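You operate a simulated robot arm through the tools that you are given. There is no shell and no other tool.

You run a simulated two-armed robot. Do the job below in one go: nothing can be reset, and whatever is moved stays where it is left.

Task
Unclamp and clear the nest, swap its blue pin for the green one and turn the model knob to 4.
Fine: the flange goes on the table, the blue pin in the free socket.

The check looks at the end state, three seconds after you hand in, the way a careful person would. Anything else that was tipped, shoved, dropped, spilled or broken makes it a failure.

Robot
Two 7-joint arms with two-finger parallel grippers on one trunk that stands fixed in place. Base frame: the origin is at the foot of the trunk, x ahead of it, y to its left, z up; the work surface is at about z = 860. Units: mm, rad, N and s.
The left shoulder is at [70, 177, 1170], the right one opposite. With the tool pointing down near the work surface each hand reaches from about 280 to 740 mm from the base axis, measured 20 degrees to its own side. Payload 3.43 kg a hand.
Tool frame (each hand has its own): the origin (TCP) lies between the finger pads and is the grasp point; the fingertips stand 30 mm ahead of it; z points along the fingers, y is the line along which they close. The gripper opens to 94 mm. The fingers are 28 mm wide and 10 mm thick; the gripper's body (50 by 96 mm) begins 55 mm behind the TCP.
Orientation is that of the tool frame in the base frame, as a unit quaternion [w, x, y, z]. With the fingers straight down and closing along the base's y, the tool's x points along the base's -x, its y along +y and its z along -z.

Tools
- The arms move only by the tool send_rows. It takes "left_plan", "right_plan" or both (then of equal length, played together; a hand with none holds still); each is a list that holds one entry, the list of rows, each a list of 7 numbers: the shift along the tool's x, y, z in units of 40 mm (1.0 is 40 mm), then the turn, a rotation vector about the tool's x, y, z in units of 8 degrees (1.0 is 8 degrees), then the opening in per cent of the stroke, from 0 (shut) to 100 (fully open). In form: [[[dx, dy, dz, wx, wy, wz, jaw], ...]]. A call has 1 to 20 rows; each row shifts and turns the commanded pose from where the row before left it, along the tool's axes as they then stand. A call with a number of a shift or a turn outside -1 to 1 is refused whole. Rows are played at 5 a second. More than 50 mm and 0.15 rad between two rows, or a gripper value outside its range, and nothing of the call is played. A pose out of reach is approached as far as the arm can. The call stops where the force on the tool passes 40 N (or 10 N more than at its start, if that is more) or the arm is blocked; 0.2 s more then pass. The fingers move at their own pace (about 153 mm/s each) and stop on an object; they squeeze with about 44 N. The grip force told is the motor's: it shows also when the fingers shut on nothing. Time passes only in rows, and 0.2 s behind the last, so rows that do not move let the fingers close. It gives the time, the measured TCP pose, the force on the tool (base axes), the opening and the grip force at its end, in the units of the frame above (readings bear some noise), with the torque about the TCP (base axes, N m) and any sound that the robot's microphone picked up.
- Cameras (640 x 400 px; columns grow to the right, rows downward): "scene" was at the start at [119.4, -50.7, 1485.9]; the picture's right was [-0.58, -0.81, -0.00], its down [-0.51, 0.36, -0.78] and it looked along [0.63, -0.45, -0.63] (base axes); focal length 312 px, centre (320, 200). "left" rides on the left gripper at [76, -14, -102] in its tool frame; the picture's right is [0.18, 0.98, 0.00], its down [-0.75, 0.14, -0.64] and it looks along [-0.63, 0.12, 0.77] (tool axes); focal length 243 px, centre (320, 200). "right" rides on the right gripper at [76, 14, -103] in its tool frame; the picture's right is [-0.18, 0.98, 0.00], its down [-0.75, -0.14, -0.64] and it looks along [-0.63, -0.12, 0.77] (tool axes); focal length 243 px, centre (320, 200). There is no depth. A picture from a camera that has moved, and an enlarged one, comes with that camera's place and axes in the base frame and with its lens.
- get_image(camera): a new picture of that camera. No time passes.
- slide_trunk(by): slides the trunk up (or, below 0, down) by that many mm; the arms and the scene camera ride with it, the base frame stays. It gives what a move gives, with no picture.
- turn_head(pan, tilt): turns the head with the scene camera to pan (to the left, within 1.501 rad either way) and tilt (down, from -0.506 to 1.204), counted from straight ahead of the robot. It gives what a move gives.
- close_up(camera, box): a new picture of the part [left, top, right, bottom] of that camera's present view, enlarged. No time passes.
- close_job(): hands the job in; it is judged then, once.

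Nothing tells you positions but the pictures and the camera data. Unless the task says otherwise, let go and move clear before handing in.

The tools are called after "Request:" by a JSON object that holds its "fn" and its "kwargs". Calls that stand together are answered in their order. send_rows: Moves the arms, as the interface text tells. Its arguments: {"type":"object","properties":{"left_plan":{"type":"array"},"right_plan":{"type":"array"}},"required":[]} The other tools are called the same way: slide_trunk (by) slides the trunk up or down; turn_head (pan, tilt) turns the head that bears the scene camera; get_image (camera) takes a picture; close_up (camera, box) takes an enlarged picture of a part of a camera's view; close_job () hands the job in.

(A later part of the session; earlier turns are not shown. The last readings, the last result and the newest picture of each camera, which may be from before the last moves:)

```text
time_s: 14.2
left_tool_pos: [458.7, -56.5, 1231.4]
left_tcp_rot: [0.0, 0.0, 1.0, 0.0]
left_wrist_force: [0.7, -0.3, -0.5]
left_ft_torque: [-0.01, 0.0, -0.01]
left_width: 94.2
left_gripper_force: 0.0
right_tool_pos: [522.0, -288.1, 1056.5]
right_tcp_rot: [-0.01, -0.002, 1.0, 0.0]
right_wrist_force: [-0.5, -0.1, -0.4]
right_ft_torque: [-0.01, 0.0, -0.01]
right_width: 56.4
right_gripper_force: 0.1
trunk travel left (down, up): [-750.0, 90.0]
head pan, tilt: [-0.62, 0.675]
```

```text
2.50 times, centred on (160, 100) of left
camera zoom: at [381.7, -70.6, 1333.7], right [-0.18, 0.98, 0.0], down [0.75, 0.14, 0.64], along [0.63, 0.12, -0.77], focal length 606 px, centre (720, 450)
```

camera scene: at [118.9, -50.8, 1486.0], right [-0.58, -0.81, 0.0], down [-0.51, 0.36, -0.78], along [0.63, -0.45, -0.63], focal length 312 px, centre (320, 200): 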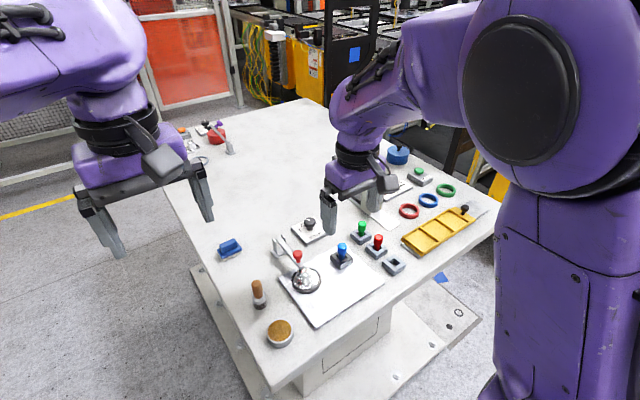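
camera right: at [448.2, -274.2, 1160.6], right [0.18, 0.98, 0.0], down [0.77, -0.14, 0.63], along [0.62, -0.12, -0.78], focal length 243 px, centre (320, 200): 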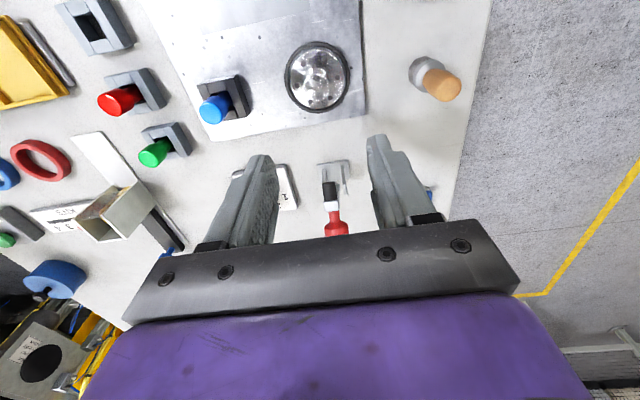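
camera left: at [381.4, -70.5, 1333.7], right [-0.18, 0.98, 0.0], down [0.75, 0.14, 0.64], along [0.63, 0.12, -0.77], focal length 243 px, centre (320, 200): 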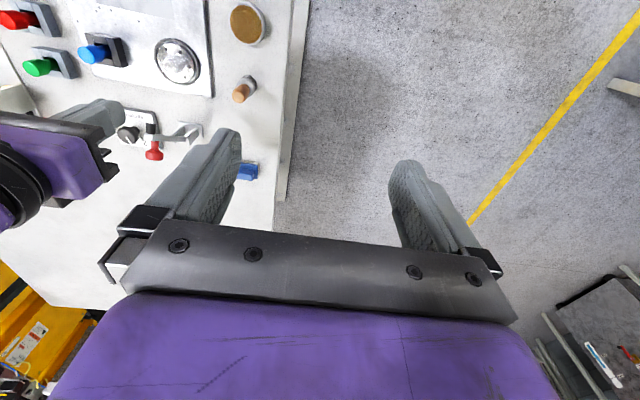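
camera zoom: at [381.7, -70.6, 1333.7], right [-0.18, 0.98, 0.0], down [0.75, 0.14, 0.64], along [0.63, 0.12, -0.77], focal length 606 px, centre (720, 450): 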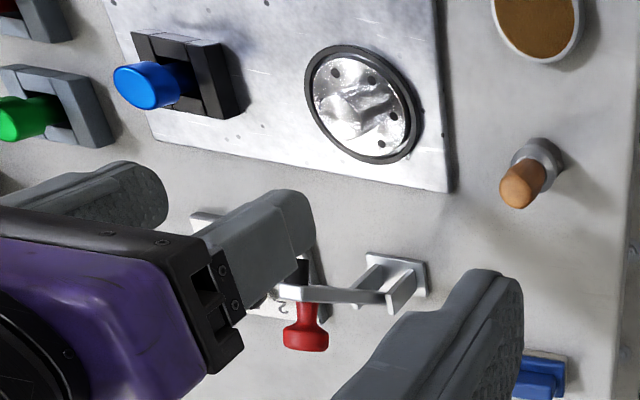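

The clamp still stands open with the flange free. I straighten the tool's 1° pitch and bring it above the flange boss at (506,-288).

Request:
{"fn": "send_rows", "kwargs": {"right_plan": [[[0.2, 0, 0.3, 0, -0.143, 0, 60], [0.2, 0, 0.7, 0, 0, 0, 60], [0, 0, 0.75, 0, 0, 0, 60], [0, 0, 0, 0, 0, 0, 60]]]}}

Request:
{"fn": "get_image", "kwargs": {"camera": "right"}}

Request:
{"fn": "close_up", "kwargs": {"camera": "scene", "box": [240, 190, 360, 310]}}

Request:
{"fn": "close_up", "kwargs": {"camera": "left", "box": [80, 0, 240, 160]}}

```text
time_s: 15.2
left_tool_pos: [457.8, -55.6, 1232.4]
left_tcp_rot: [-0.001, 0.0, 1.0, 0.0]
left_wrist_force: [-0.4, -0.4, -0.5]
left_ft_torque: [0.01, -0.03, -0.04]
left_width: 93.9
left_gripper_force: 0.1
right_tool_pos: [503.1, -289.3, 987.8]
right_tcp_rot: [0.0, -0.002, 1.0, 0.0]
right_wrist_force: [0.0, 0.1, -0.5]
right_ft_torque: [0.02, -0.05, 0.0]
right_width: 56.3
right_gripper_force: 0.1
trunk travel left (down, up): [-750.0, 90.0]
head pan, tilt: [-0.62, 0.675]
```

```text
taken
camera right: at [428.0, -275.0, 1089.5], right [0.18, 0.98, 0.0], down [0.75, -0.14, 0.64], along [0.63, -0.12, -0.77], focal length 243 px, centre (320, 200)
```

right: 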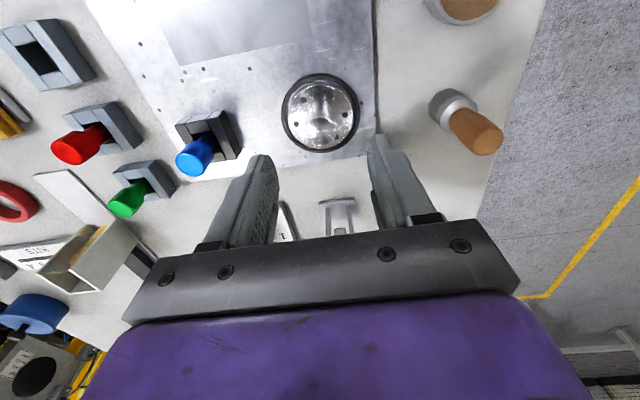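

```text
3.33 times, centred on (300, 250) of scene
camera zoom: at [118.7, -50.5, 1486.0], right [-0.58, -0.81, 0.0], down [-0.51, 0.36, -0.78], along [0.64, -0.45, -0.63], focal length 1042 px, centre (387, 33)
```

zoom: 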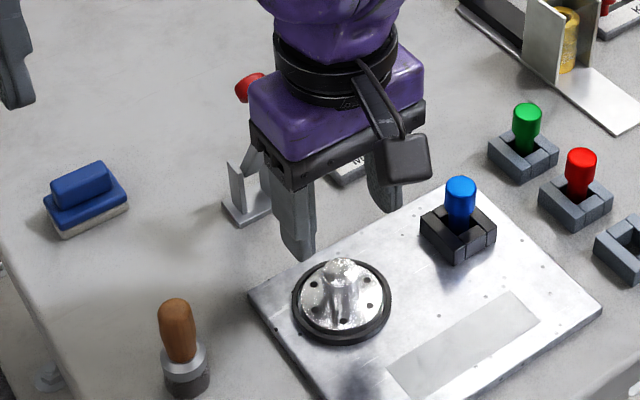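

```text
2.50 times, centred on (160, 80) of left
camera zoom: at [380.6, -70.3, 1334.0], right [-0.18, 0.98, 0.0], down [0.75, 0.14, 0.64], along [0.63, 0.12, -0.77], focal length 606 px, centre (720, 500)
```

zoom: 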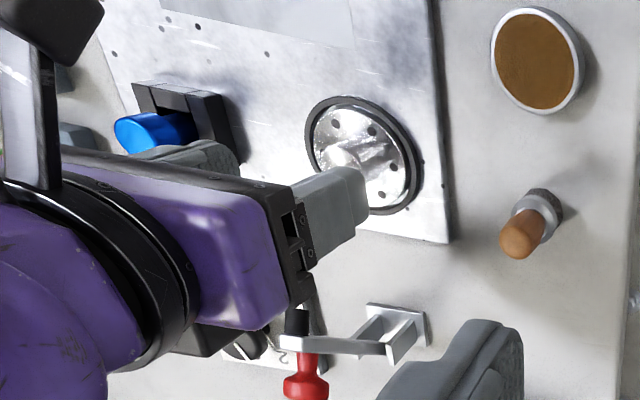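

I want an accurate fix on the boss before descending.

Request:
{"fn": "close_up", "kwargs": {"camera": "right", "box": [270, 60, 370, 160]}}

```text
4.00 times, centred on (320, 110) of right
camera zoom: at [428.0, -275.0, 1089.5], right [0.18, 0.98, 0.0], down [0.75, -0.14, 0.64], along [0.63, -0.12, -0.77], focal length 970 px, centre (320, 560)
```

zoom: 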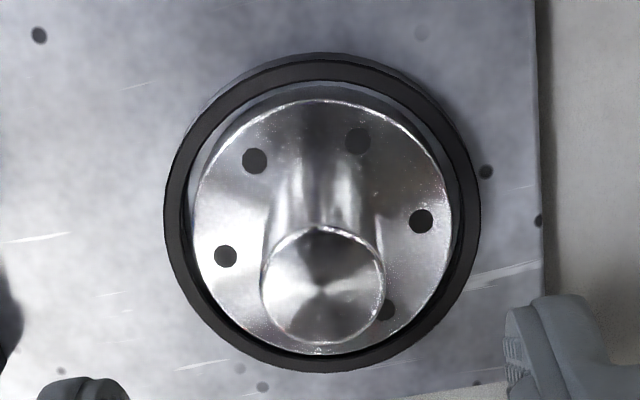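

Aligned within about a millimetre of the boss. Descending so the pads straddle it without touching the disc, then closing.

Request:
{"fn": "send_rows", "kwargs": {"right_plan": [[[0, 0, 0.6, 0, 0, 0, 60], [0, 0, 0.6, 0, 0, 0, 60], [0, 0, 0.48, 0, 0, 0, 60], [0, 0, 0, 0, 0, 0, 60]]]}}

Request:
{"fn": "get_image", "kwargs": {"camera": "right"}}

Request:
{"fn": "close_up", "kwargs": {"camera": "scene", "box": [260, 220, 360, 310]}}

Request:
{"fn": "close_up", "kwargs": {"camera": "left", "box": [100, 0, 240, 140]}}

```text
time_s: 16.2
left_tool_pos: [458.2, -56.2, 1231.0]
left_tcp_rot: [0.001, 0.0, 1.0, 0.001]
left_wrist_force: [0.9, -0.2, 0.8]
left_ft_torque: [0.02, -0.03, -0.02]
left_width: 94.2
left_gripper_force: 0.1
right_tool_pos: [503.4, -290.4, 920.3]
right_tcp_rot: [0.001, -0.001, 1.0, -0.001]
right_wrist_force: [1.3, 0.0, 0.0]
right_ft_torque: [-0.04, 0.04, 0.01]
right_width: 56.3
right_gripper_force: 0.0
trunk travel left (down, up): [-750.0, 90.0]
head pan, tilt: [-0.62, 0.675]
```

```text
taken
camera right: at [427.8, -276.9, 1022.4], right [0.18, 0.98, 0.0], down [0.75, -0.14, 0.64], along [0.63, -0.12, -0.77], focal length 243 px, centre (320, 200)
```

right: 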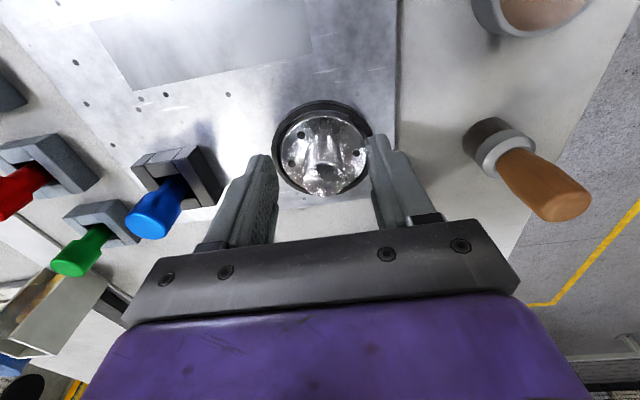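

```text
4.44 times, centred on (310, 265) of scene
camera zoom: at [119.4, -50.6, 1485.9], right [-0.58, -0.81, 0.0], down [-0.51, 0.36, -0.78], along [0.63, -0.45, -0.63], focal length 1389 px, centre (364, -89)
```

zoom: 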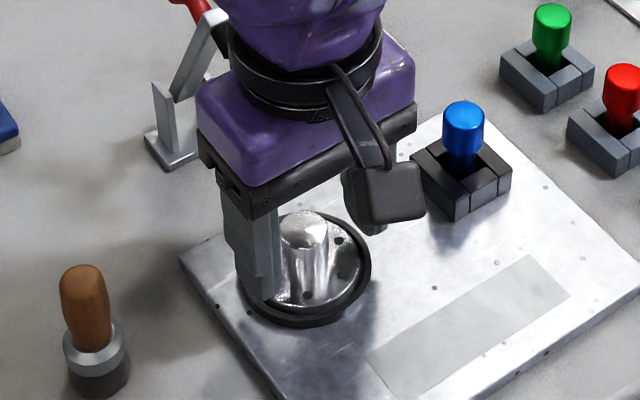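

```text
2.86 times, centred on (170, 70) of left
camera zoom: at [381.3, -70.4, 1333.8], right [-0.18, 0.98, 0.0], down [0.75, 0.14, 0.64], along [0.63, 0.12, -0.77], focal length 693 px, centre (749, 571)
```

zoom: 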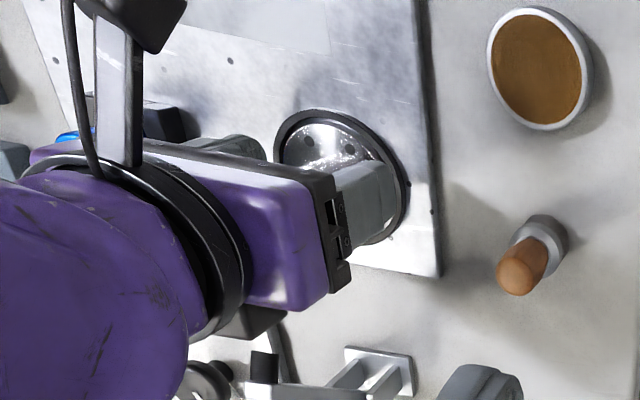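

Request:
{"fn": "close_up", "kwargs": {"camera": "right", "box": [260, 90, 390, 220]}}

```text
3.08 times, centred on (325, 155) of right
camera zoom: at [427.8, -276.9, 1022.4], right [0.18, 0.98, 0.0], down [0.75, -0.14, 0.64], along [0.63, -0.12, -0.77], focal length 746 px, centre (305, 338)
```

zoom: 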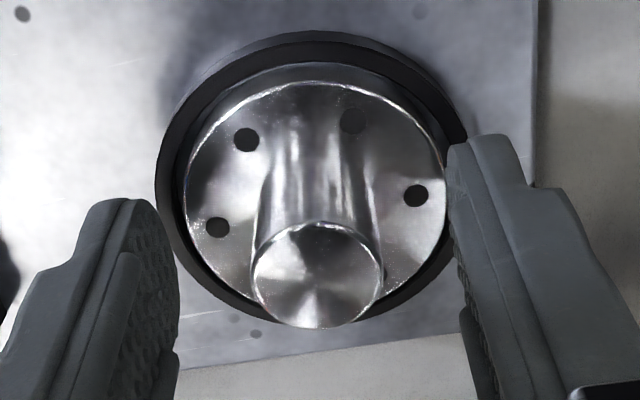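

Boss is centred within 2 mm. Small correction, then close.

Request:
{"fn": "send_rows", "kwargs": {"right_plan": [[[0.04, 0.04, 0.05, 0, 0, 0, 60], [0, 0, 0, 0, 0, 0, 35], [0, 0, 0, 0, 0, 0, 12], [0, 0, 0, 0, 0, 0, 12], [0, 0, 0, 0, 0, 0, 12]]]}}

Request:
{"fn": "close_up", "kwargs": {"camera": "right", "box": [260, 90, 390, 220]}}

```text
time_s: 17.4
left_tool_pos: [458.3, -55.6, 1230.8]
left_tcp_rot: [-0.001, 0.001, 1.0, -0.001]
left_wrist_force: [-0.6, -0.5, 0.4]
left_ft_torque: [0.01, 0.0, -0.02]
left_width: 94.0
left_gripper_force: 0.0
right_tool_pos: [503.3, -288.8, 918.2]
right_tcp_rot: [0.001, -0.002, 1.0, 0.001]
right_wrist_force: [1.0, -0.7, -0.3]
right_ft_torque: [0.07, -0.08, -0.03]
right_width: 24.4
right_gripper_force: 43.8
trunk travel left (down, up): [-750.0, 90.0]
head pan, tilt: [-0.62, 0.675]
```

```text
3.08 times, centred on (325, 155) of right
camera zoom: at [426.9, -275.5, 1020.4], right [0.18, 0.98, 0.0], down [0.75, -0.14, 0.64], along [0.63, -0.12, -0.77], focal length 746 px, centre (305, 338)
```

zoom: 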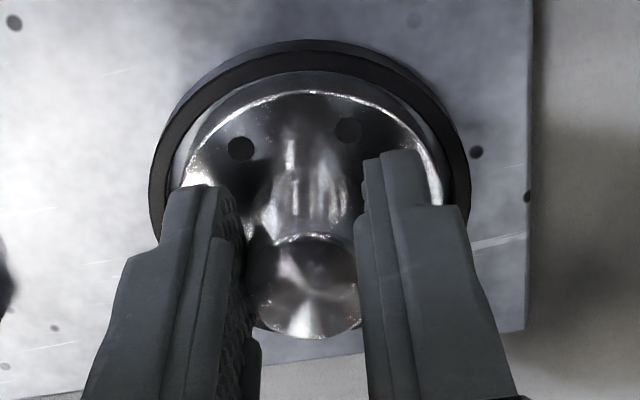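

Gripped at 24 mm. Lifting straight up out of the nest.

Request:
{"fn": "send_rows", "kwargs": {"right_plan": [[[0, 0, -0.2, 0, 0, 0, 12], [0, 0, -0.3, 0, 0, 0, 12], [0, 0, -0.6, 0, 0, 0, 12], [0, 0, -0.8, 0, 0, 0, 12], [0, 0, -0.8, 0, 0, 0, 12], [0, 0, 0, 0, 0, 0, 12]]]}}

Request:
{"fn": "get_image", "kwargs": {"camera": "right"}}

Request:
{"fn": "close_up", "kwargs": {"camera": "scene", "box": [220, 150, 380, 310]}}

Request:
{"fn": "close_up", "kwargs": {"camera": "left", "box": [80, 0, 260, 180]}}

```text
time_s: 18.8
left_tool_pos: [458.7, -57.1, 1231.9]
left_tcp_rot: [0.0, 0.0, 1.0, 0.001]
left_wrist_force: [0.2, -1.3, 0.0]
left_ft_torque: [-0.01, 0.04, 0.0]
left_width: 94.1
left_gripper_force: 0.1
right_tool_pos: [503.2, -288.4, 1023.7]
right_tcp_rot: [0.0, -0.002, 1.0, 0.0]
right_wrist_force: [-0.7, -0.9, -4.0]
right_ft_torque: [0.0, 0.0, -0.05]
right_width: 25.1
right_gripper_force: 43.8
trunk travel left (down, up): [-750.0, 90.0]
head pan, tilt: [-0.62, 0.675]
```

```text
taken
camera right: at [428.1, -274.1, 1126.8], right [0.18, 0.98, 0.0], down [0.75, -0.14, 0.64], along [0.63, -0.12, -0.77], focal length 243 px, centre (320, 200)
```

right: 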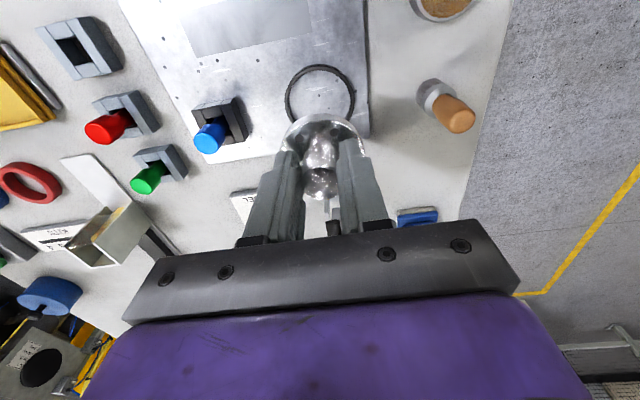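

```text
2.50 times, centred on (300, 230) of scene
camera zoom: at [120.6, -51.2, 1485.8], right [-0.58, -0.81, 0.0], down [-0.51, 0.36, -0.78], along [0.63, -0.45, -0.63], focal length 781 px, centre (370, 125)
```

zoom: 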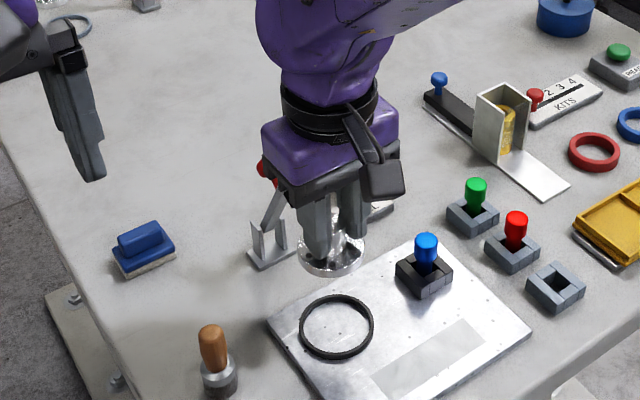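

```text
2.22 times, centred on (170, 90) of left
camera zoom: at [382.3, -70.9, 1333.4], right [-0.18, 0.98, 0.0], down [0.75, 0.14, 0.64], along [0.63, 0.12, -0.77], focal length 539 px, centre (653, 444)
```

zoom: 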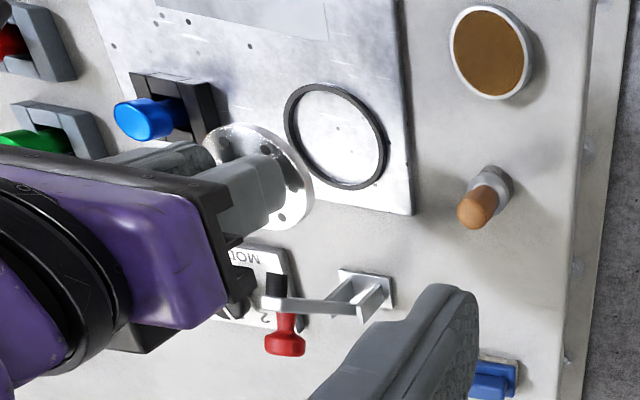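

The flange is out (about 4 N) and the black nest ring stays. I'll move the left hand aside a bit and carry the flange to the free patch between the stamp, the blue block and the clamp, about (630,-190).

Request:
{"fn": "send_rows", "kwargs": {"left_plan": [[[0, 0.9, 0, 0, 0, 0, 100], [0, 0.9, 0, 0, 0, 0, 100], [0, 0.9, 0, 0, 0, 0, 100], [0, 0, 0, 0, 0, 0, 100], [0, 0, 0, 0, 0, 0, 100], [0, 0, 0, 0, 0, 0, 100], [0, 0, 0, 0, 0, 0, 100], [0, 0, 0, 0, 0, 0, 100], [0, 0, 0, 0, 0, 0, 100]]], "right_plan": [[[0, 0, 0, 0, 0, 0, 12], [0, 0.82, 0, 0, 0, 0, 12], [0, 0.82, 0, 0, 0, 0, 12], [0, 0.82, 0, 0, 0, 0, 12], [-0.79, 0, 0, 0, 0, 0, 12], [-0.79, 0, 0, 0, 0, 0, 12], [-0.79, 0, 0, 0, 0, 0, 12], [-0.79, 0, 0, 0, 0, 0, 12], [0, 0, 0, 0, 0, 0, 12]]]}}

Request:
{"fn": "get_image", "kwargs": {"camera": "right"}}

Request:
{"fn": "close_up", "kwargs": {"camera": "scene", "box": [180, 150, 340, 310]}}

Request:
{"fn": "get_image", "kwargs": {"camera": "left"}}

```text
time_s: 20.8
left_tool_pos: [456.4, 53.7, 1233.2]
left_tcp_rot: [0.0, 0.001, 1.0, 0.001]
left_wrist_force: [-0.6, -0.2, 0.0]
left_ft_torque: [0.04, -0.03, -0.02]
left_width: 93.7
left_gripper_force: 0.1
right_tool_pos: [629.0, -190.8, 1025.4]
right_tcp_rot: [0.001, -0.002, 1.0, 0.0]
right_wrist_force: [-0.1, 0.6, -3.4]
right_ft_torque: [0.01, -0.01, 0.01]
right_width: 24.7
right_gripper_force: 43.9
trunk travel left (down, up): [-750.0, 90.0]
head pan, tilt: [-0.62, 0.675]
```

```text
taken
camera right: at [553.1, -175.4, 1127.6], right [0.18, 0.98, 0.0], down [0.75, -0.14, 0.64], along [0.63, -0.12, -0.77], focal length 243 px, centre (320, 200)
```

right: 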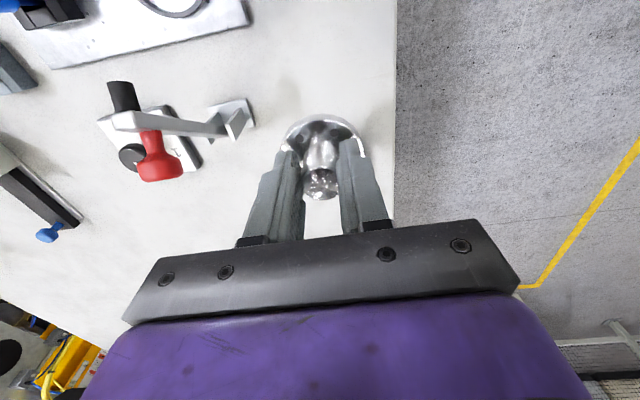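

```text
2.50 times, centred on (260, 230) of scene
camera zoom: at [119.0, -50.6, 1486.0], right [-0.58, -0.81, 0.0], down [-0.51, 0.36, -0.78], along [0.63, -0.45, -0.63], focal length 781 px, centre (470, 125)
```

zoom: 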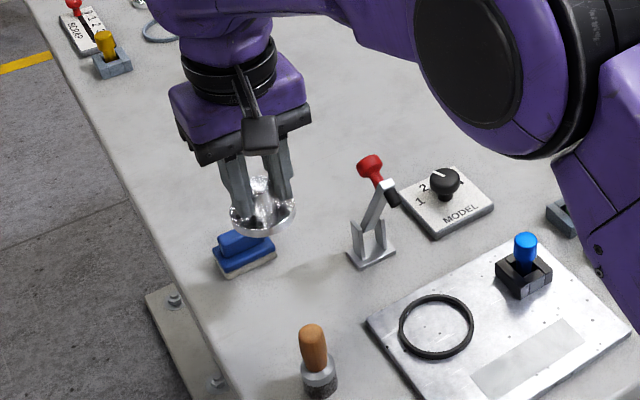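

```text
taken
camera left: at [379.5, 38.9, 1335.7], right [-0.18, 0.98, 0.0], down [0.75, 0.14, 0.64], along [0.63, 0.12, -0.77], focal length 243 px, centre (320, 200)
```

left: 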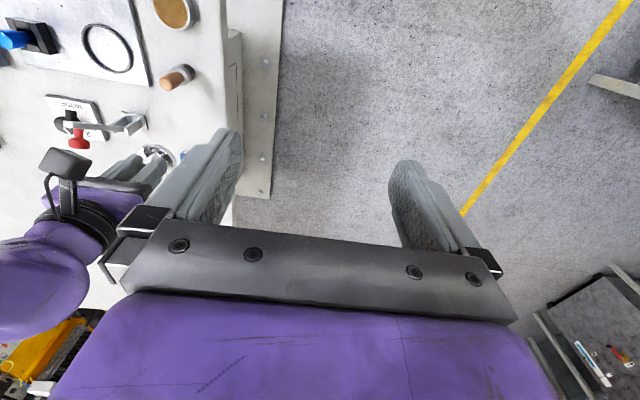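

The spot below is clear of the stamp, the block (near face x≈694) and the clamp base. Lowering the flange toward the table.

Request:
{"fn": "send_rows", "kwargs": {"right_plan": [[[0, 0, 0.7, 0, 0, 0, 12], [0, 0, 0.7, 0, 0, 0, 12], [0, 0, 0.7, 0, 0, 0, 12], [0, 0, 0.5, 0, 0, 0, 12], [0, 0, 0.15, 0, 0, 0, 12], [0, 0, 0, 0, 0, 0, 12]]]}}

Request:
{"fn": "get_image", "kwargs": {"camera": "right"}}

Request:
{"fn": "close_up", "kwargs": {"camera": "scene", "box": [200, 190, 300, 290]}}

```text
time_s: 22.2
left_tool_pos: [457.8, 52.6, 1232.7]
left_tcp_rot: [-0.001, 0.001, 1.0, -0.001]
left_wrist_force: [-0.2, 0.1, 0.2]
left_ft_torque: [-0.01, -0.02, 0.0]
left_width: 93.9
left_gripper_force: 0.1
right_tool_pos: [629.1, -190.6, 915.1]
right_tcp_rot: [0.001, -0.002, 1.0, 0.0]
right_wrist_force: [0.0, 0.4, -3.1]
right_ft_torque: [-0.01, 0.07, 0.02]
right_width: 25.1
right_gripper_force: 44.3
trunk travel left (down, up): [-750.0, 90.0]
head pan, tilt: [-0.62, 0.675]
```

```text
taken
camera right: at [553.9, -175.6, 1017.3], right [0.18, 0.98, 0.0], down [0.75, -0.14, 0.64], along [0.63, -0.12, -0.77], focal length 243 px, centre (320, 200)
```

right: 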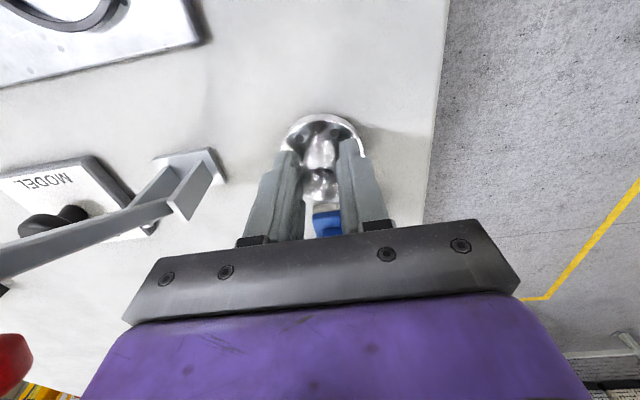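

```text
4.00 times, centred on (250, 240) of scene
camera zoom: at [120.0, -50.7, 1485.9], right [-0.58, -0.81, 0.0], down [-0.51, 0.36, -0.78], along [0.63, -0.45, -0.63], focal length 1250 px, centre (600, 40)
```

zoom: 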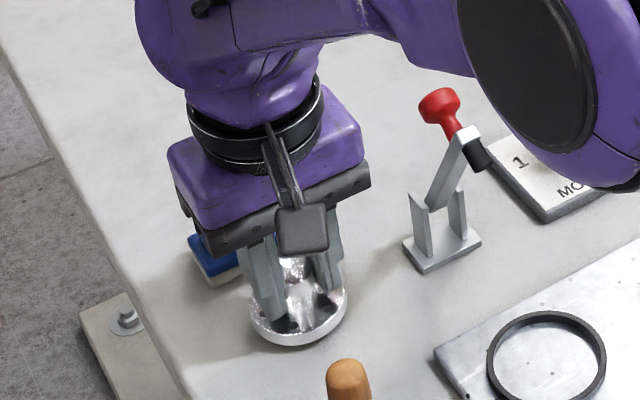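

No contact yet. Lowering in small steps till it touches.

Request:
{"fn": "send_rows", "kwargs": {"right_plan": [[[0, 0, 0.06, 0, 0, 0, 12], [0, 0, 0.05, 0, 0, 0, 12], [0, 0, 0.05, 0, 0, 0, 12], [0, 0, 0, 0, 0, 0, 12]]]}}

```text
time_s: 23.2
left_tool_pos: [456.2, 52.7, 1231.7]
left_tcp_rot: [0.001, 0.0, 1.0, 0.0]
left_wrist_force: [-0.4, 0.1, -0.6]
left_ft_torque: [0.01, 0.03, 0.0]
left_width: 93.8
left_gripper_force: 0.0
right_tool_pos: [630.7, -189.8, 910.3]
right_tcp_rot: [0.001, -0.002, 1.0, 0.0]
right_wrist_force: [-0.9, -0.2, -3.9]
right_ft_torque: [0.03, 0.04, 0.02]
right_width: 24.7
right_gripper_force: 43.7
trunk travel left (down, up): [-750.0, 90.0]
head pan, tilt: [-0.62, 0.675]
```

Request:
{"fn": "send_rows", "kwargs": {"right_plan": [[[0, 0, 0.04, 0, 0, 0, 12], [0, 0, 0.04, 0, 0, 0, 12], [0, 0, 0, 0, 0, 0, 12]]]}}

Request:
{"fn": "close_up", "kwargs": {"camera": "scene", "box": [230, 220, 300, 290]}}

```text
time_s: 24.0
left_tool_pos: [456.3, 53.5, 1234.5]
left_tcp_rot: [0.0, 0.0, 1.0, 0.0]
left_wrist_force: [0.4, 0.5, 0.0]
left_ft_torque: [0.06, -0.02, 0.0]
left_width: 93.7
left_gripper_force: 0.0
right_tool_pos: [629.9, -189.9, 908.8]
right_tcp_rot: [0.002, -0.002, 1.0, 0.0]
right_wrist_force: [3.1, -1.1, 7.7]
right_ft_torque: [-0.01, 0.1, 0.01]
right_width: 24.7
right_gripper_force: 44.4
trunk travel left (down, up): [-750.0, 90.0]
head pan, tilt: [-0.62, 0.675]
```

```text
5.71 times, centred on (265, 255) of scene
camera zoom: at [118.8, -50.3, 1486.1], right [-0.58, -0.81, 0.0], down [-0.51, 0.36, -0.78], along [0.64, -0.45, -0.63], focal length 1786 px, centre (634, -114)
```

zoom: 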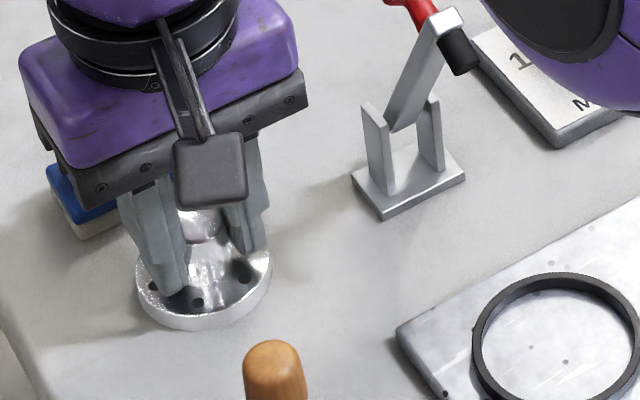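

Contact with the table (force turned upward). Releasing and rising straight up.

Request:
{"fn": "send_rows", "kwargs": {"right_plan": [[[0, 0, 0, 0, 0, 0, 30], [0, 0, 0, 0, 0, 0, 42], [0, 0, 0, 0, 0, 0, 42], [0, 0, -0.3, 0, 0, 0, 42], [0, 0, -0.7, 0, 0, 0, 42], [0, 0, -0.9, 0, 0, 0, 42], [0, 0, -0.9, 0, 0, 0, 42], [0, 0, 0, 0, 0, 0, 42]]]}}

Request:
{"fn": "get_image", "kwargs": {"camera": "right"}}

Request:
{"fn": "close_up", "kwargs": {"camera": "scene", "box": [180, 170, 340, 310]}}

```text
time_s: 25.8
left_tool_pos: [456.1, 53.7, 1233.2]
left_tcp_rot: [0.0, 0.001, 1.0, -0.001]
left_wrist_force: [0.0, 0.3, -0.1]
left_ft_torque: [0.01, 0.02, -0.01]
left_width: 93.9
left_gripper_force: 0.1
right_tool_pos: [628.4, -191.1, 1017.1]
right_tcp_rot: [-0.001, -0.003, 1.0, 0.0]
right_wrist_force: [-0.2, -0.7, 0.7]
right_ft_torque: [-0.02, 0.01, -0.03]
right_width: 39.3
right_gripper_force: 0.1
trunk travel left (down, up): [-750.0, 90.0]
head pan, tilt: [-0.62, 0.675]
```

```text
taken
camera right: at [551.9, -175.7, 1121.1], right [0.18, 0.98, 0.0], down [0.75, -0.14, 0.64], along [0.63, -0.12, -0.77], focal length 243 px, centre (320, 200)
```

right: 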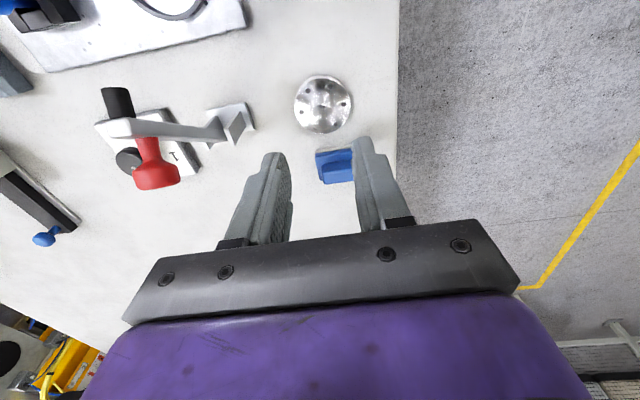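

```text
2.86 times, centred on (260, 240) of scene
camera zoom: at [120.0, -50.6, 1485.9], right [-0.58, -0.81, 0.0], down [-0.51, 0.36, -0.78], along [0.63, -0.45, -0.63], focal length 893 px, centre (491, 86)
```

zoom: 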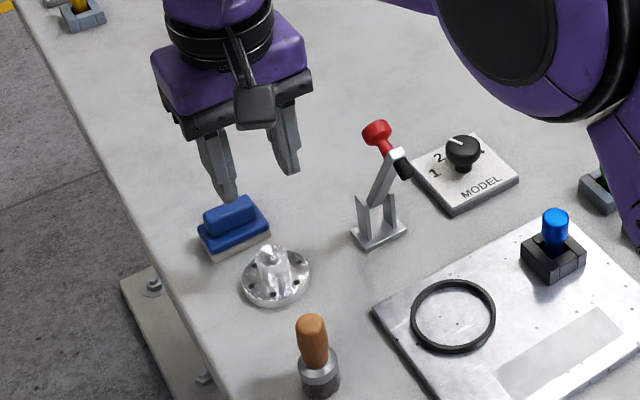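

The flange stands upright on the table. Next is the blue pin: rising over the clamp and going to hover above it at about (502,-395).

Request:
{"fn": "send_rows", "kwargs": {"right_plan": [[[0, 0, -0.8, 0, 0, 0, 60], [0, 0, -0.8, 0, 0, 0, 60], [0.533, -0.85, 0, 0, 0, 0, 60], [0.533, -0.85, 0, 0, 0, 0, 60], [0.533, -0.85, 0, 0, 0, 0, 60], [0.533, -0.85, 0, 0, 0, 0, 60], [0.533, -0.85, 0, 0, 0, 0, 60], [0.533, -0.85, 0, 0, 0, 0, 60], [0, 0, 0.8, 0, 0, 0, 60], [0, 0, 0, 0, 0, 0, 60]]]}}

Request:
{"fn": "get_image", "kwargs": {"camera": "right"}}

Request:
{"fn": "get_image", "kwargs": {"camera": "scene"}}

```text
time_s: 28.0
left_tool_pos: [456.5, 54.0, 1233.4]
left_tcp_rot: [0.0, -0.001, 1.0, 0.0]
left_wrist_force: [-0.6, 0.5, 0.0]
left_ft_torque: [0.02, -0.06, 0.0]
left_width: 93.8
left_gripper_force: 0.0
right_tool_pos: [500.3, -394.5, 1049.2]
right_tcp_rot: [0.0, -0.002, 1.0, 0.0]
right_wrist_force: [0.1, 0.2, -0.6]
right_ft_torque: [-0.03, 0.01, 0.02]
right_width: 56.1
right_gripper_force: 0.1
trunk travel left (down, up): [-750.0, 90.0]
head pan, tilt: [-0.62, 0.675]
```

```text
taken
camera right: at [424.2, -380.1, 1151.7], right [0.18, 0.98, 0.0], down [0.75, -0.14, 0.64], along [0.63, -0.12, -0.77], focal length 243 px, centre (320, 200)
```

right: 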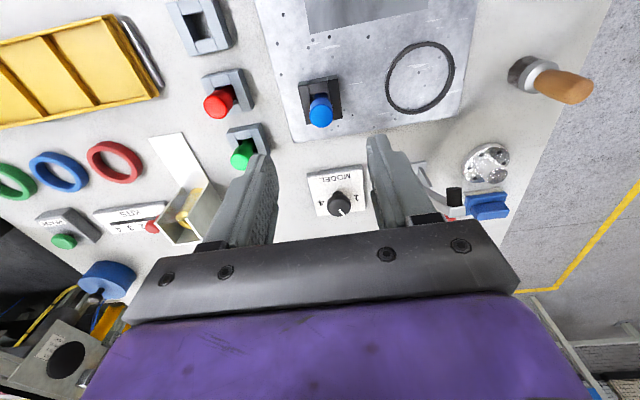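

```text
taken
camera scene: at [119.2, -50.3, 1486.0], right [-0.58, -0.81, 0.0], down [-0.51, 0.36, -0.78], along [0.63, -0.45, -0.63], focal length 312 px, centre (320, 200)
```

scene: 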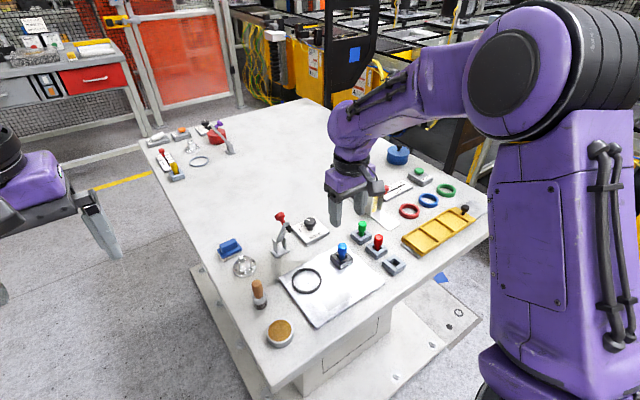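

Zooming on the blue pin and on the sockets for accurate positions.

Request:
{"fn": "close_up", "kwargs": {"camera": "right", "box": [280, 60, 360, 140]}}

Request:
{"fn": "close_up", "kwargs": {"camera": "right", "box": [160, 0, 270, 180]}}

Request:
{"fn": "close_up", "kwargs": {"camera": "scene", "box": [320, 210, 420, 280]}}

```text
5.00 times, centred on (320, 100) of right
camera zoom: at [424.2, -380.1, 1151.7], right [0.18, 0.98, 0.0], down [0.75, -0.14, 0.64], along [0.63, -0.12, -0.77], focal length 1213 px, centre (320, 700)
```

zoom: 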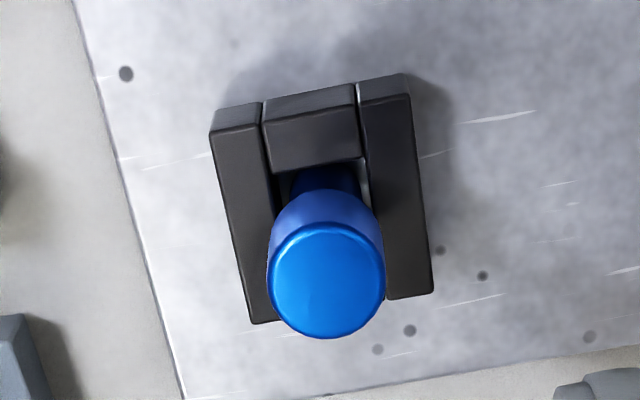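

```text
2.22 times, centred on (215, 90) of right
camera zoom: at [424.2, -380.1, 1151.7], right [0.18, 0.98, 0.0], down [0.75, -0.14, 0.64], along [0.63, -0.12, -0.77], focal length 539 px, centre (553, 444)
```

zoom: 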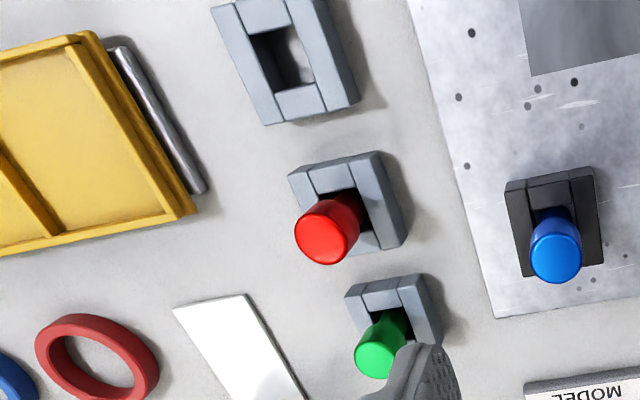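

```text
5.71 times, centred on (370, 245) of scene
camera zoom: at [119.2, -50.3, 1486.0], right [-0.58, -0.81, 0.0], down [-0.51, 0.36, -0.78], along [0.63, -0.45, -0.63], focal length 1786 px, centre (34, -57)
```

zoom: 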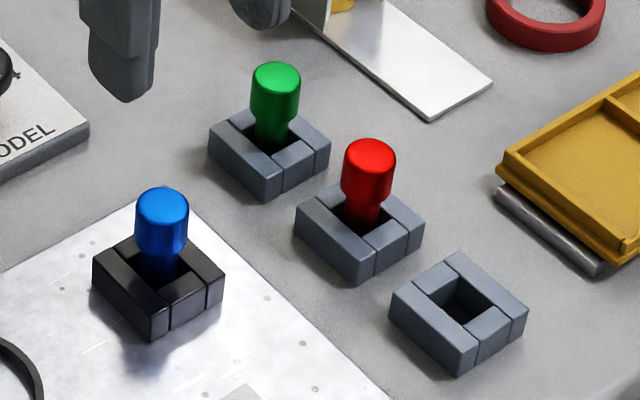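

Blue pin top at about (506.5,-394,932), 21 mm wide, its socket centre matching. Descending to just above it and checking.

Request:
{"fn": "send_rows", "kwargs": {"right_plan": [[[-0.145, 0, 0.75, 0, 0, 0, 55], [0, 0, 0.75, 0, 0, 0, 55], [0, 0, 0.5, 0, 0, 0, 55], [0, 0, 0, 0, 0, 0, 55]]]}}

Request:
{"fn": "get_image", "kwargs": {"camera": "right"}}

Request:
{"fn": "close_up", "kwargs": {"camera": "right", "box": [260, 90, 380, 210]}}

Request:
{"fn": "close_up", "kwargs": {"camera": "scene", "box": [300, 200, 400, 280]}}

```text
time_s: 29.0
left_tool_pos: [456.9, 54.2, 1232.6]
left_tcp_rot: [0.001, -0.001, 1.0, 0.0]
left_wrist_force: [0.0, -0.2, 0.0]
left_ft_torque: [0.0, 0.0, 0.0]
left_width: 93.6
left_gripper_force: 0.0
right_tool_pos: [508.4, -395.1, 970.0]
right_tcp_rot: [0.001, -0.003, 1.0, 0.0]
right_wrist_force: [0.0, -0.1, -0.1]
right_ft_torque: [-0.02, 0.0, -0.01]
right_width: 51.7
right_gripper_force: 0.0
trunk travel left (down, up): [-750.0, 90.0]
head pan, tilt: [-0.62, 0.675]
```

```text
taken
camera right: at [432.2, -380.1, 1072.1], right [0.18, 0.98, 0.0], down [0.75, -0.14, 0.64], along [0.63, -0.12, -0.77], focal length 243 px, centre (320, 200)
```

right: 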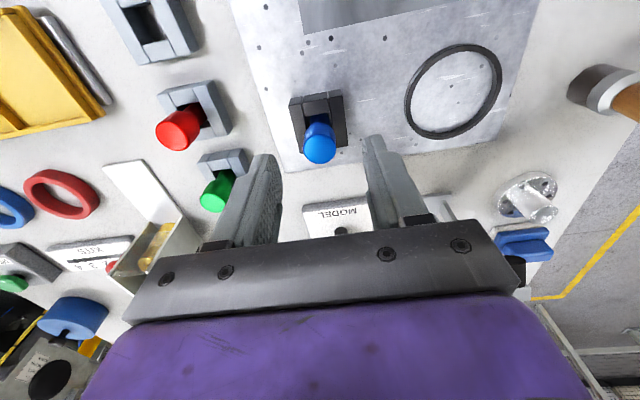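

```text
3.33 times, centred on (320, 150) of right
camera zoom: at [432.2, -380.1, 1072.1], right [0.18, 0.98, 0.0], down [0.75, -0.14, 0.64], along [0.63, -0.12, -0.77], focal length 809 px, centre (320, 367)
```

zoom: 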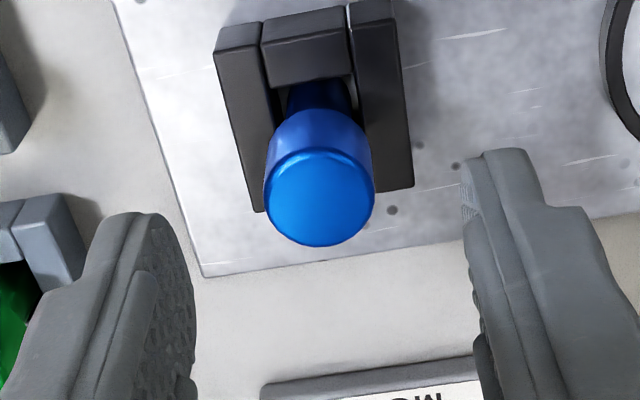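

```text
5.00 times, centred on (350, 240) of scene
camera zoom: at [119.7, -50.6, 1485.9], right [-0.58, -0.81, 0.0], down [-0.51, 0.36, -0.78], along [0.63, -0.45, -0.63], focal length 1563 px, centre (170, 0)
```

zoom: 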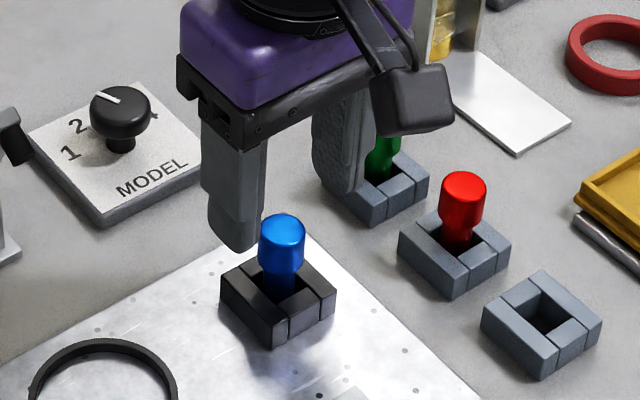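

Aligned with the pin. Descending to straddle the head (fingertips above the socket blocks) and closing.

Request:
{"fn": "send_rows", "kwargs": {"right_plan": [[[0, 0, 0.6, 0, 0, 0, 55], [0, 0, 0.48, 0, 0, 0, 55], [0, 0, 0, 0, 0, 0, 55], [0, 0, 0, 0, 0, 0, 30], [0, 0, 0, 0, 0, 0, 10], [0, 0, 0, 0, 0, 0, 10], [0, 0, 0, 0, 0, 0, 10]]]}}

Request:
{"fn": "close_up", "kwargs": {"camera": "right", "box": [260, 100, 380, 220]}}

Request:
{"fn": "close_up", "kwargs": {"camera": "scene", "box": [300, 200, 400, 280]}}

```text
time_s: 30.6
left_tool_pos: [456.1, 53.5, 1233.3]
left_tcp_rot: [0.0, 0.0, 1.0, 0.0]
left_wrist_force: [-0.6, 0.6, 1.5]
left_ft_torque: [-0.01, 0.01, -0.01]
left_width: 94.1
left_gripper_force: 0.0
right_tool_pos: [508.3, -393.1, 927.2]
right_tcp_rot: [0.0, -0.001, 1.0, 0.0]
right_wrist_force: [-0.1, 0.1, 0.8]
right_ft_torque: [-0.01, 0.04, 0.0]
right_width: 21.0
right_gripper_force: 44.1
trunk travel left (down, up): [-750.0, 90.0]
head pan, tilt: [-0.62, 0.675]
```

```text
3.33 times, centred on (320, 160) of right
camera zoom: at [432.5, -379.4, 1030.1], right [0.18, 0.98, 0.0], down [0.75, -0.14, 0.64], along [0.63, -0.12, -0.77], focal length 809 px, centre (320, 333)
```

zoom: 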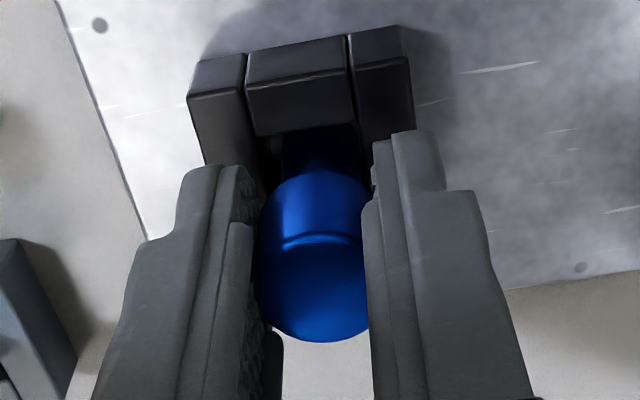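

```text
5.00 times, centred on (350, 240) of scene
camera zoom: at [119.4, -50.7, 1485.9], right [-0.58, -0.81, 0.0], down [-0.51, 0.36, -0.78], along [0.63, -0.45, -0.63], focal length 1563 px, centre (170, 0)
```

zoom: 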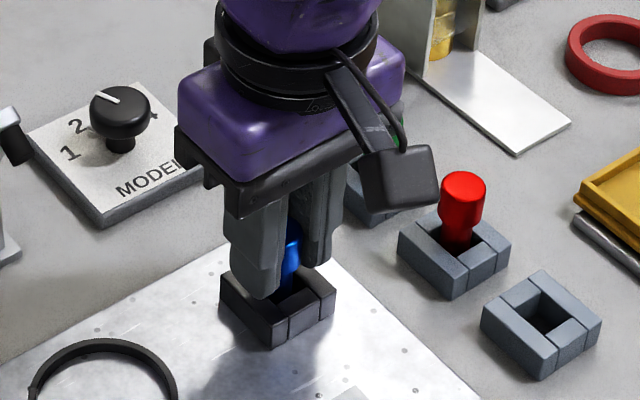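

Blue pin gripped (21 mm). Lifting it straight out of the fixture socket.

Request:
{"fn": "send_rows", "kwargs": {"right_plan": [[[0, 0, -0.2, 0, 0, 0, 10], [0, 0, -0.3, 0, 0, 0, 10], [0, 0, -0.5, 0, 0, 0, 10], [0, 0, -0.7, 0, 0, 0, 10], [0, 0, -0.7, 0, 0, 0, 10], [0, 0, 0, 0, 0, 0, 10]]]}}

Request:
{"fn": "get_image", "kwargs": {"camera": "right"}}

Request:
{"fn": "close_up", "kwargs": {"camera": "right", "box": [260, 80, 380, 220]}}

Request:
{"fn": "close_up", "kwargs": {"camera": "scene", "box": [290, 170, 420, 280]}}

```text
time_s: 32.0
left_tool_pos: [457.3, 53.3, 1232.9]
left_tcp_rot: [0.0, 0.0, 1.0, 0.0]
left_wrist_force: [-0.2, 0.4, -0.2]
left_ft_torque: [-0.04, 0.02, 0.01]
left_width: 94.1
left_gripper_force: 0.0
right_tool_pos: [508.9, -393.4, 1025.1]
right_tcp_rot: [0.002, -0.001, 1.0, 0.0]
right_wrist_force: [0.3, -0.2, -1.5]
right_ft_torque: [-0.02, -0.03, 0.01]
right_width: 21.4
right_gripper_force: 44.0
trunk travel left (down, up): [-750.0, 90.0]
head pan, tilt: [-0.62, 0.675]
```

```text
taken
camera right: at [433.5, -378.6, 1127.4], right [0.18, 0.98, 0.0], down [0.75, -0.14, 0.64], along [0.63, -0.12, -0.77], focal length 243 px, centre (320, 200)
```

right: 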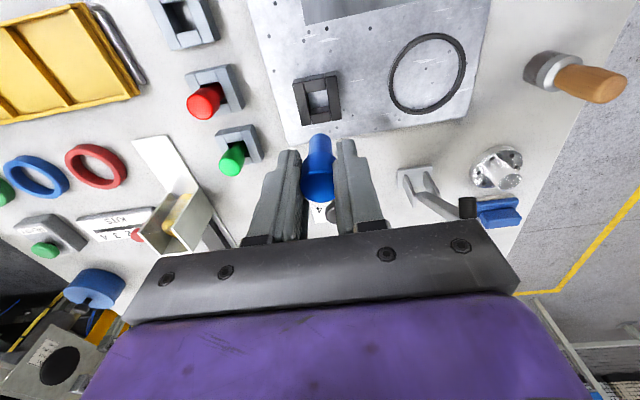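

```text
2.86 times, centred on (320, 150) of right
camera zoom: at [433.5, -378.6, 1127.4], right [0.18, 0.98, 0.0], down [0.75, -0.14, 0.64], along [0.63, -0.12, -0.77], focal length 693 px, centre (320, 343)
```

zoom: 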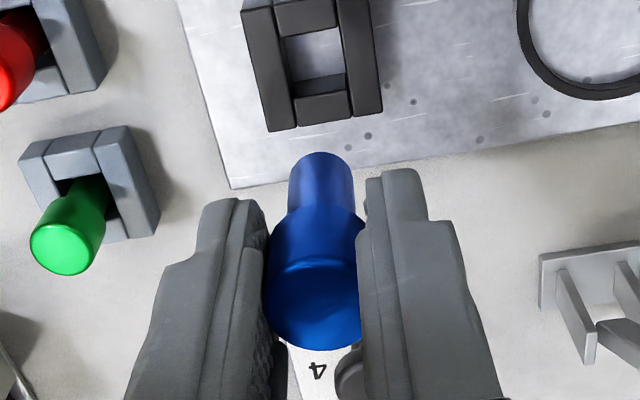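

```text
3.64 times, centred on (355, 225) of scene
camera zoom: at [120.1, -51.0, 1485.8], right [-0.58, -0.81, 0.0], down [-0.51, 0.36, -0.78], along [0.63, -0.45, -0.63], focal length 1136 px, centre (193, 109)
```

zoom: 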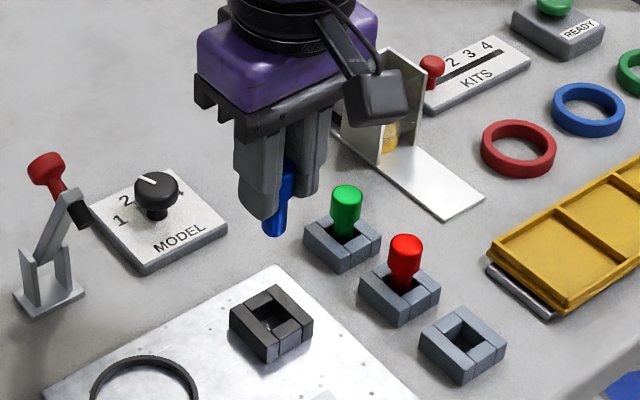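

The pin is out cleanly and the fixture socket's image gives me a calibration for alignment. Moving over the empty grey socket at about (427,-494).

Request:
{"fn": "send_rows", "kwargs": {"right_plan": [[[0.51, -0.62, 0, 0, 0, 0, 10], [0.51, -0.62, 0, 0, 0, 0, 10], [0.51, -0.62, 0, 0, 0, 0, 10], [0.51, -0.62, 0, 0, 0, 0, 10], [0, 0, 0.3, 0, 0, 0, 10], [0, 0, 0, 0, 0, 0, 10]]]}}

Request:
{"fn": "get_image", "kwargs": {"camera": "right"}}

Request:
{"fn": "close_up", "kwargs": {"camera": "right", "box": [260, 60, 380, 200]}}

Request:
{"fn": "close_up", "kwargs": {"camera": "scene", "box": [320, 190, 440, 290]}}

```text
time_s: 33.4
left_tool_pos: [456.8, 53.1, 1233.9]
left_tcp_rot: [0.0, -0.001, 1.0, 0.0]
left_wrist_force: [-0.3, 0.3, -0.1]
left_ft_torque: [0.02, -0.03, 0.0]
left_width: 94.0
left_gripper_force: 0.1
right_tool_pos: [428.9, -493.6, 1010.7]
right_tcp_rot: [0.001, -0.001, 1.0, 0.0]
right_wrist_force: [0.0, -0.2, -0.8]
right_ft_torque: [0.0, -0.01, 0.0]
right_width: 21.3
right_gripper_force: 43.4
trunk travel left (down, up): [-750.0, 90.0]
head pan, tilt: [-0.62, 0.675]
```

```text
taken
camera right: at [352.7, -479.1, 1112.8], right [0.18, 0.98, 0.0], down [0.75, -0.14, 0.64], along [0.63, -0.12, -0.77], focal length 243 px, centre (320, 200)
```

right: 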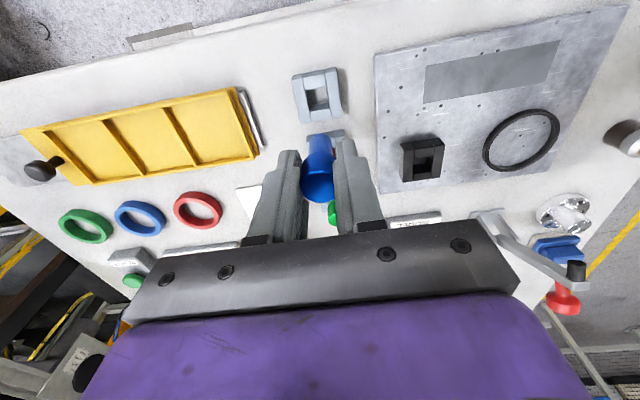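

```text
2.86 times, centred on (320, 130) of right
camera zoom: at [352.7, -479.1, 1112.8], right [0.18, 0.98, 0.0], down [0.75, -0.14, 0.64], along [0.63, -0.12, -0.77], focal length 693 px, centre (320, 400)
```

zoom: 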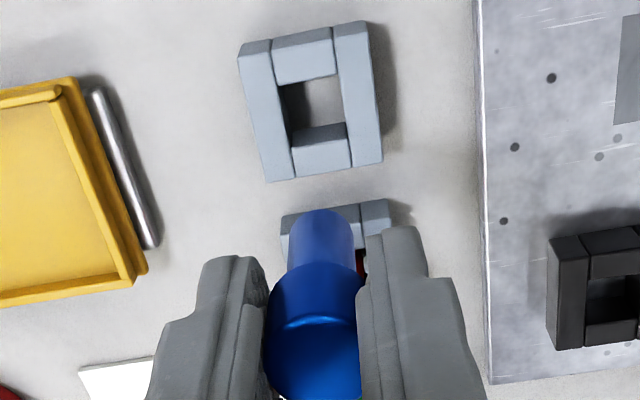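

```text
4.00 times, centred on (380, 240) of scene
camera zoom: at [119.5, -50.4, 1485.9], right [-0.58, -0.81, 0.0], down [-0.51, 0.36, -0.78], along [0.63, -0.45, -0.63], focal length 1250 px, centre (80, 40)
```

zoom: 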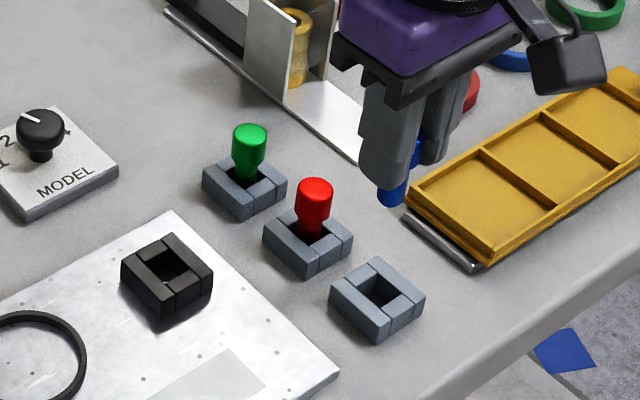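

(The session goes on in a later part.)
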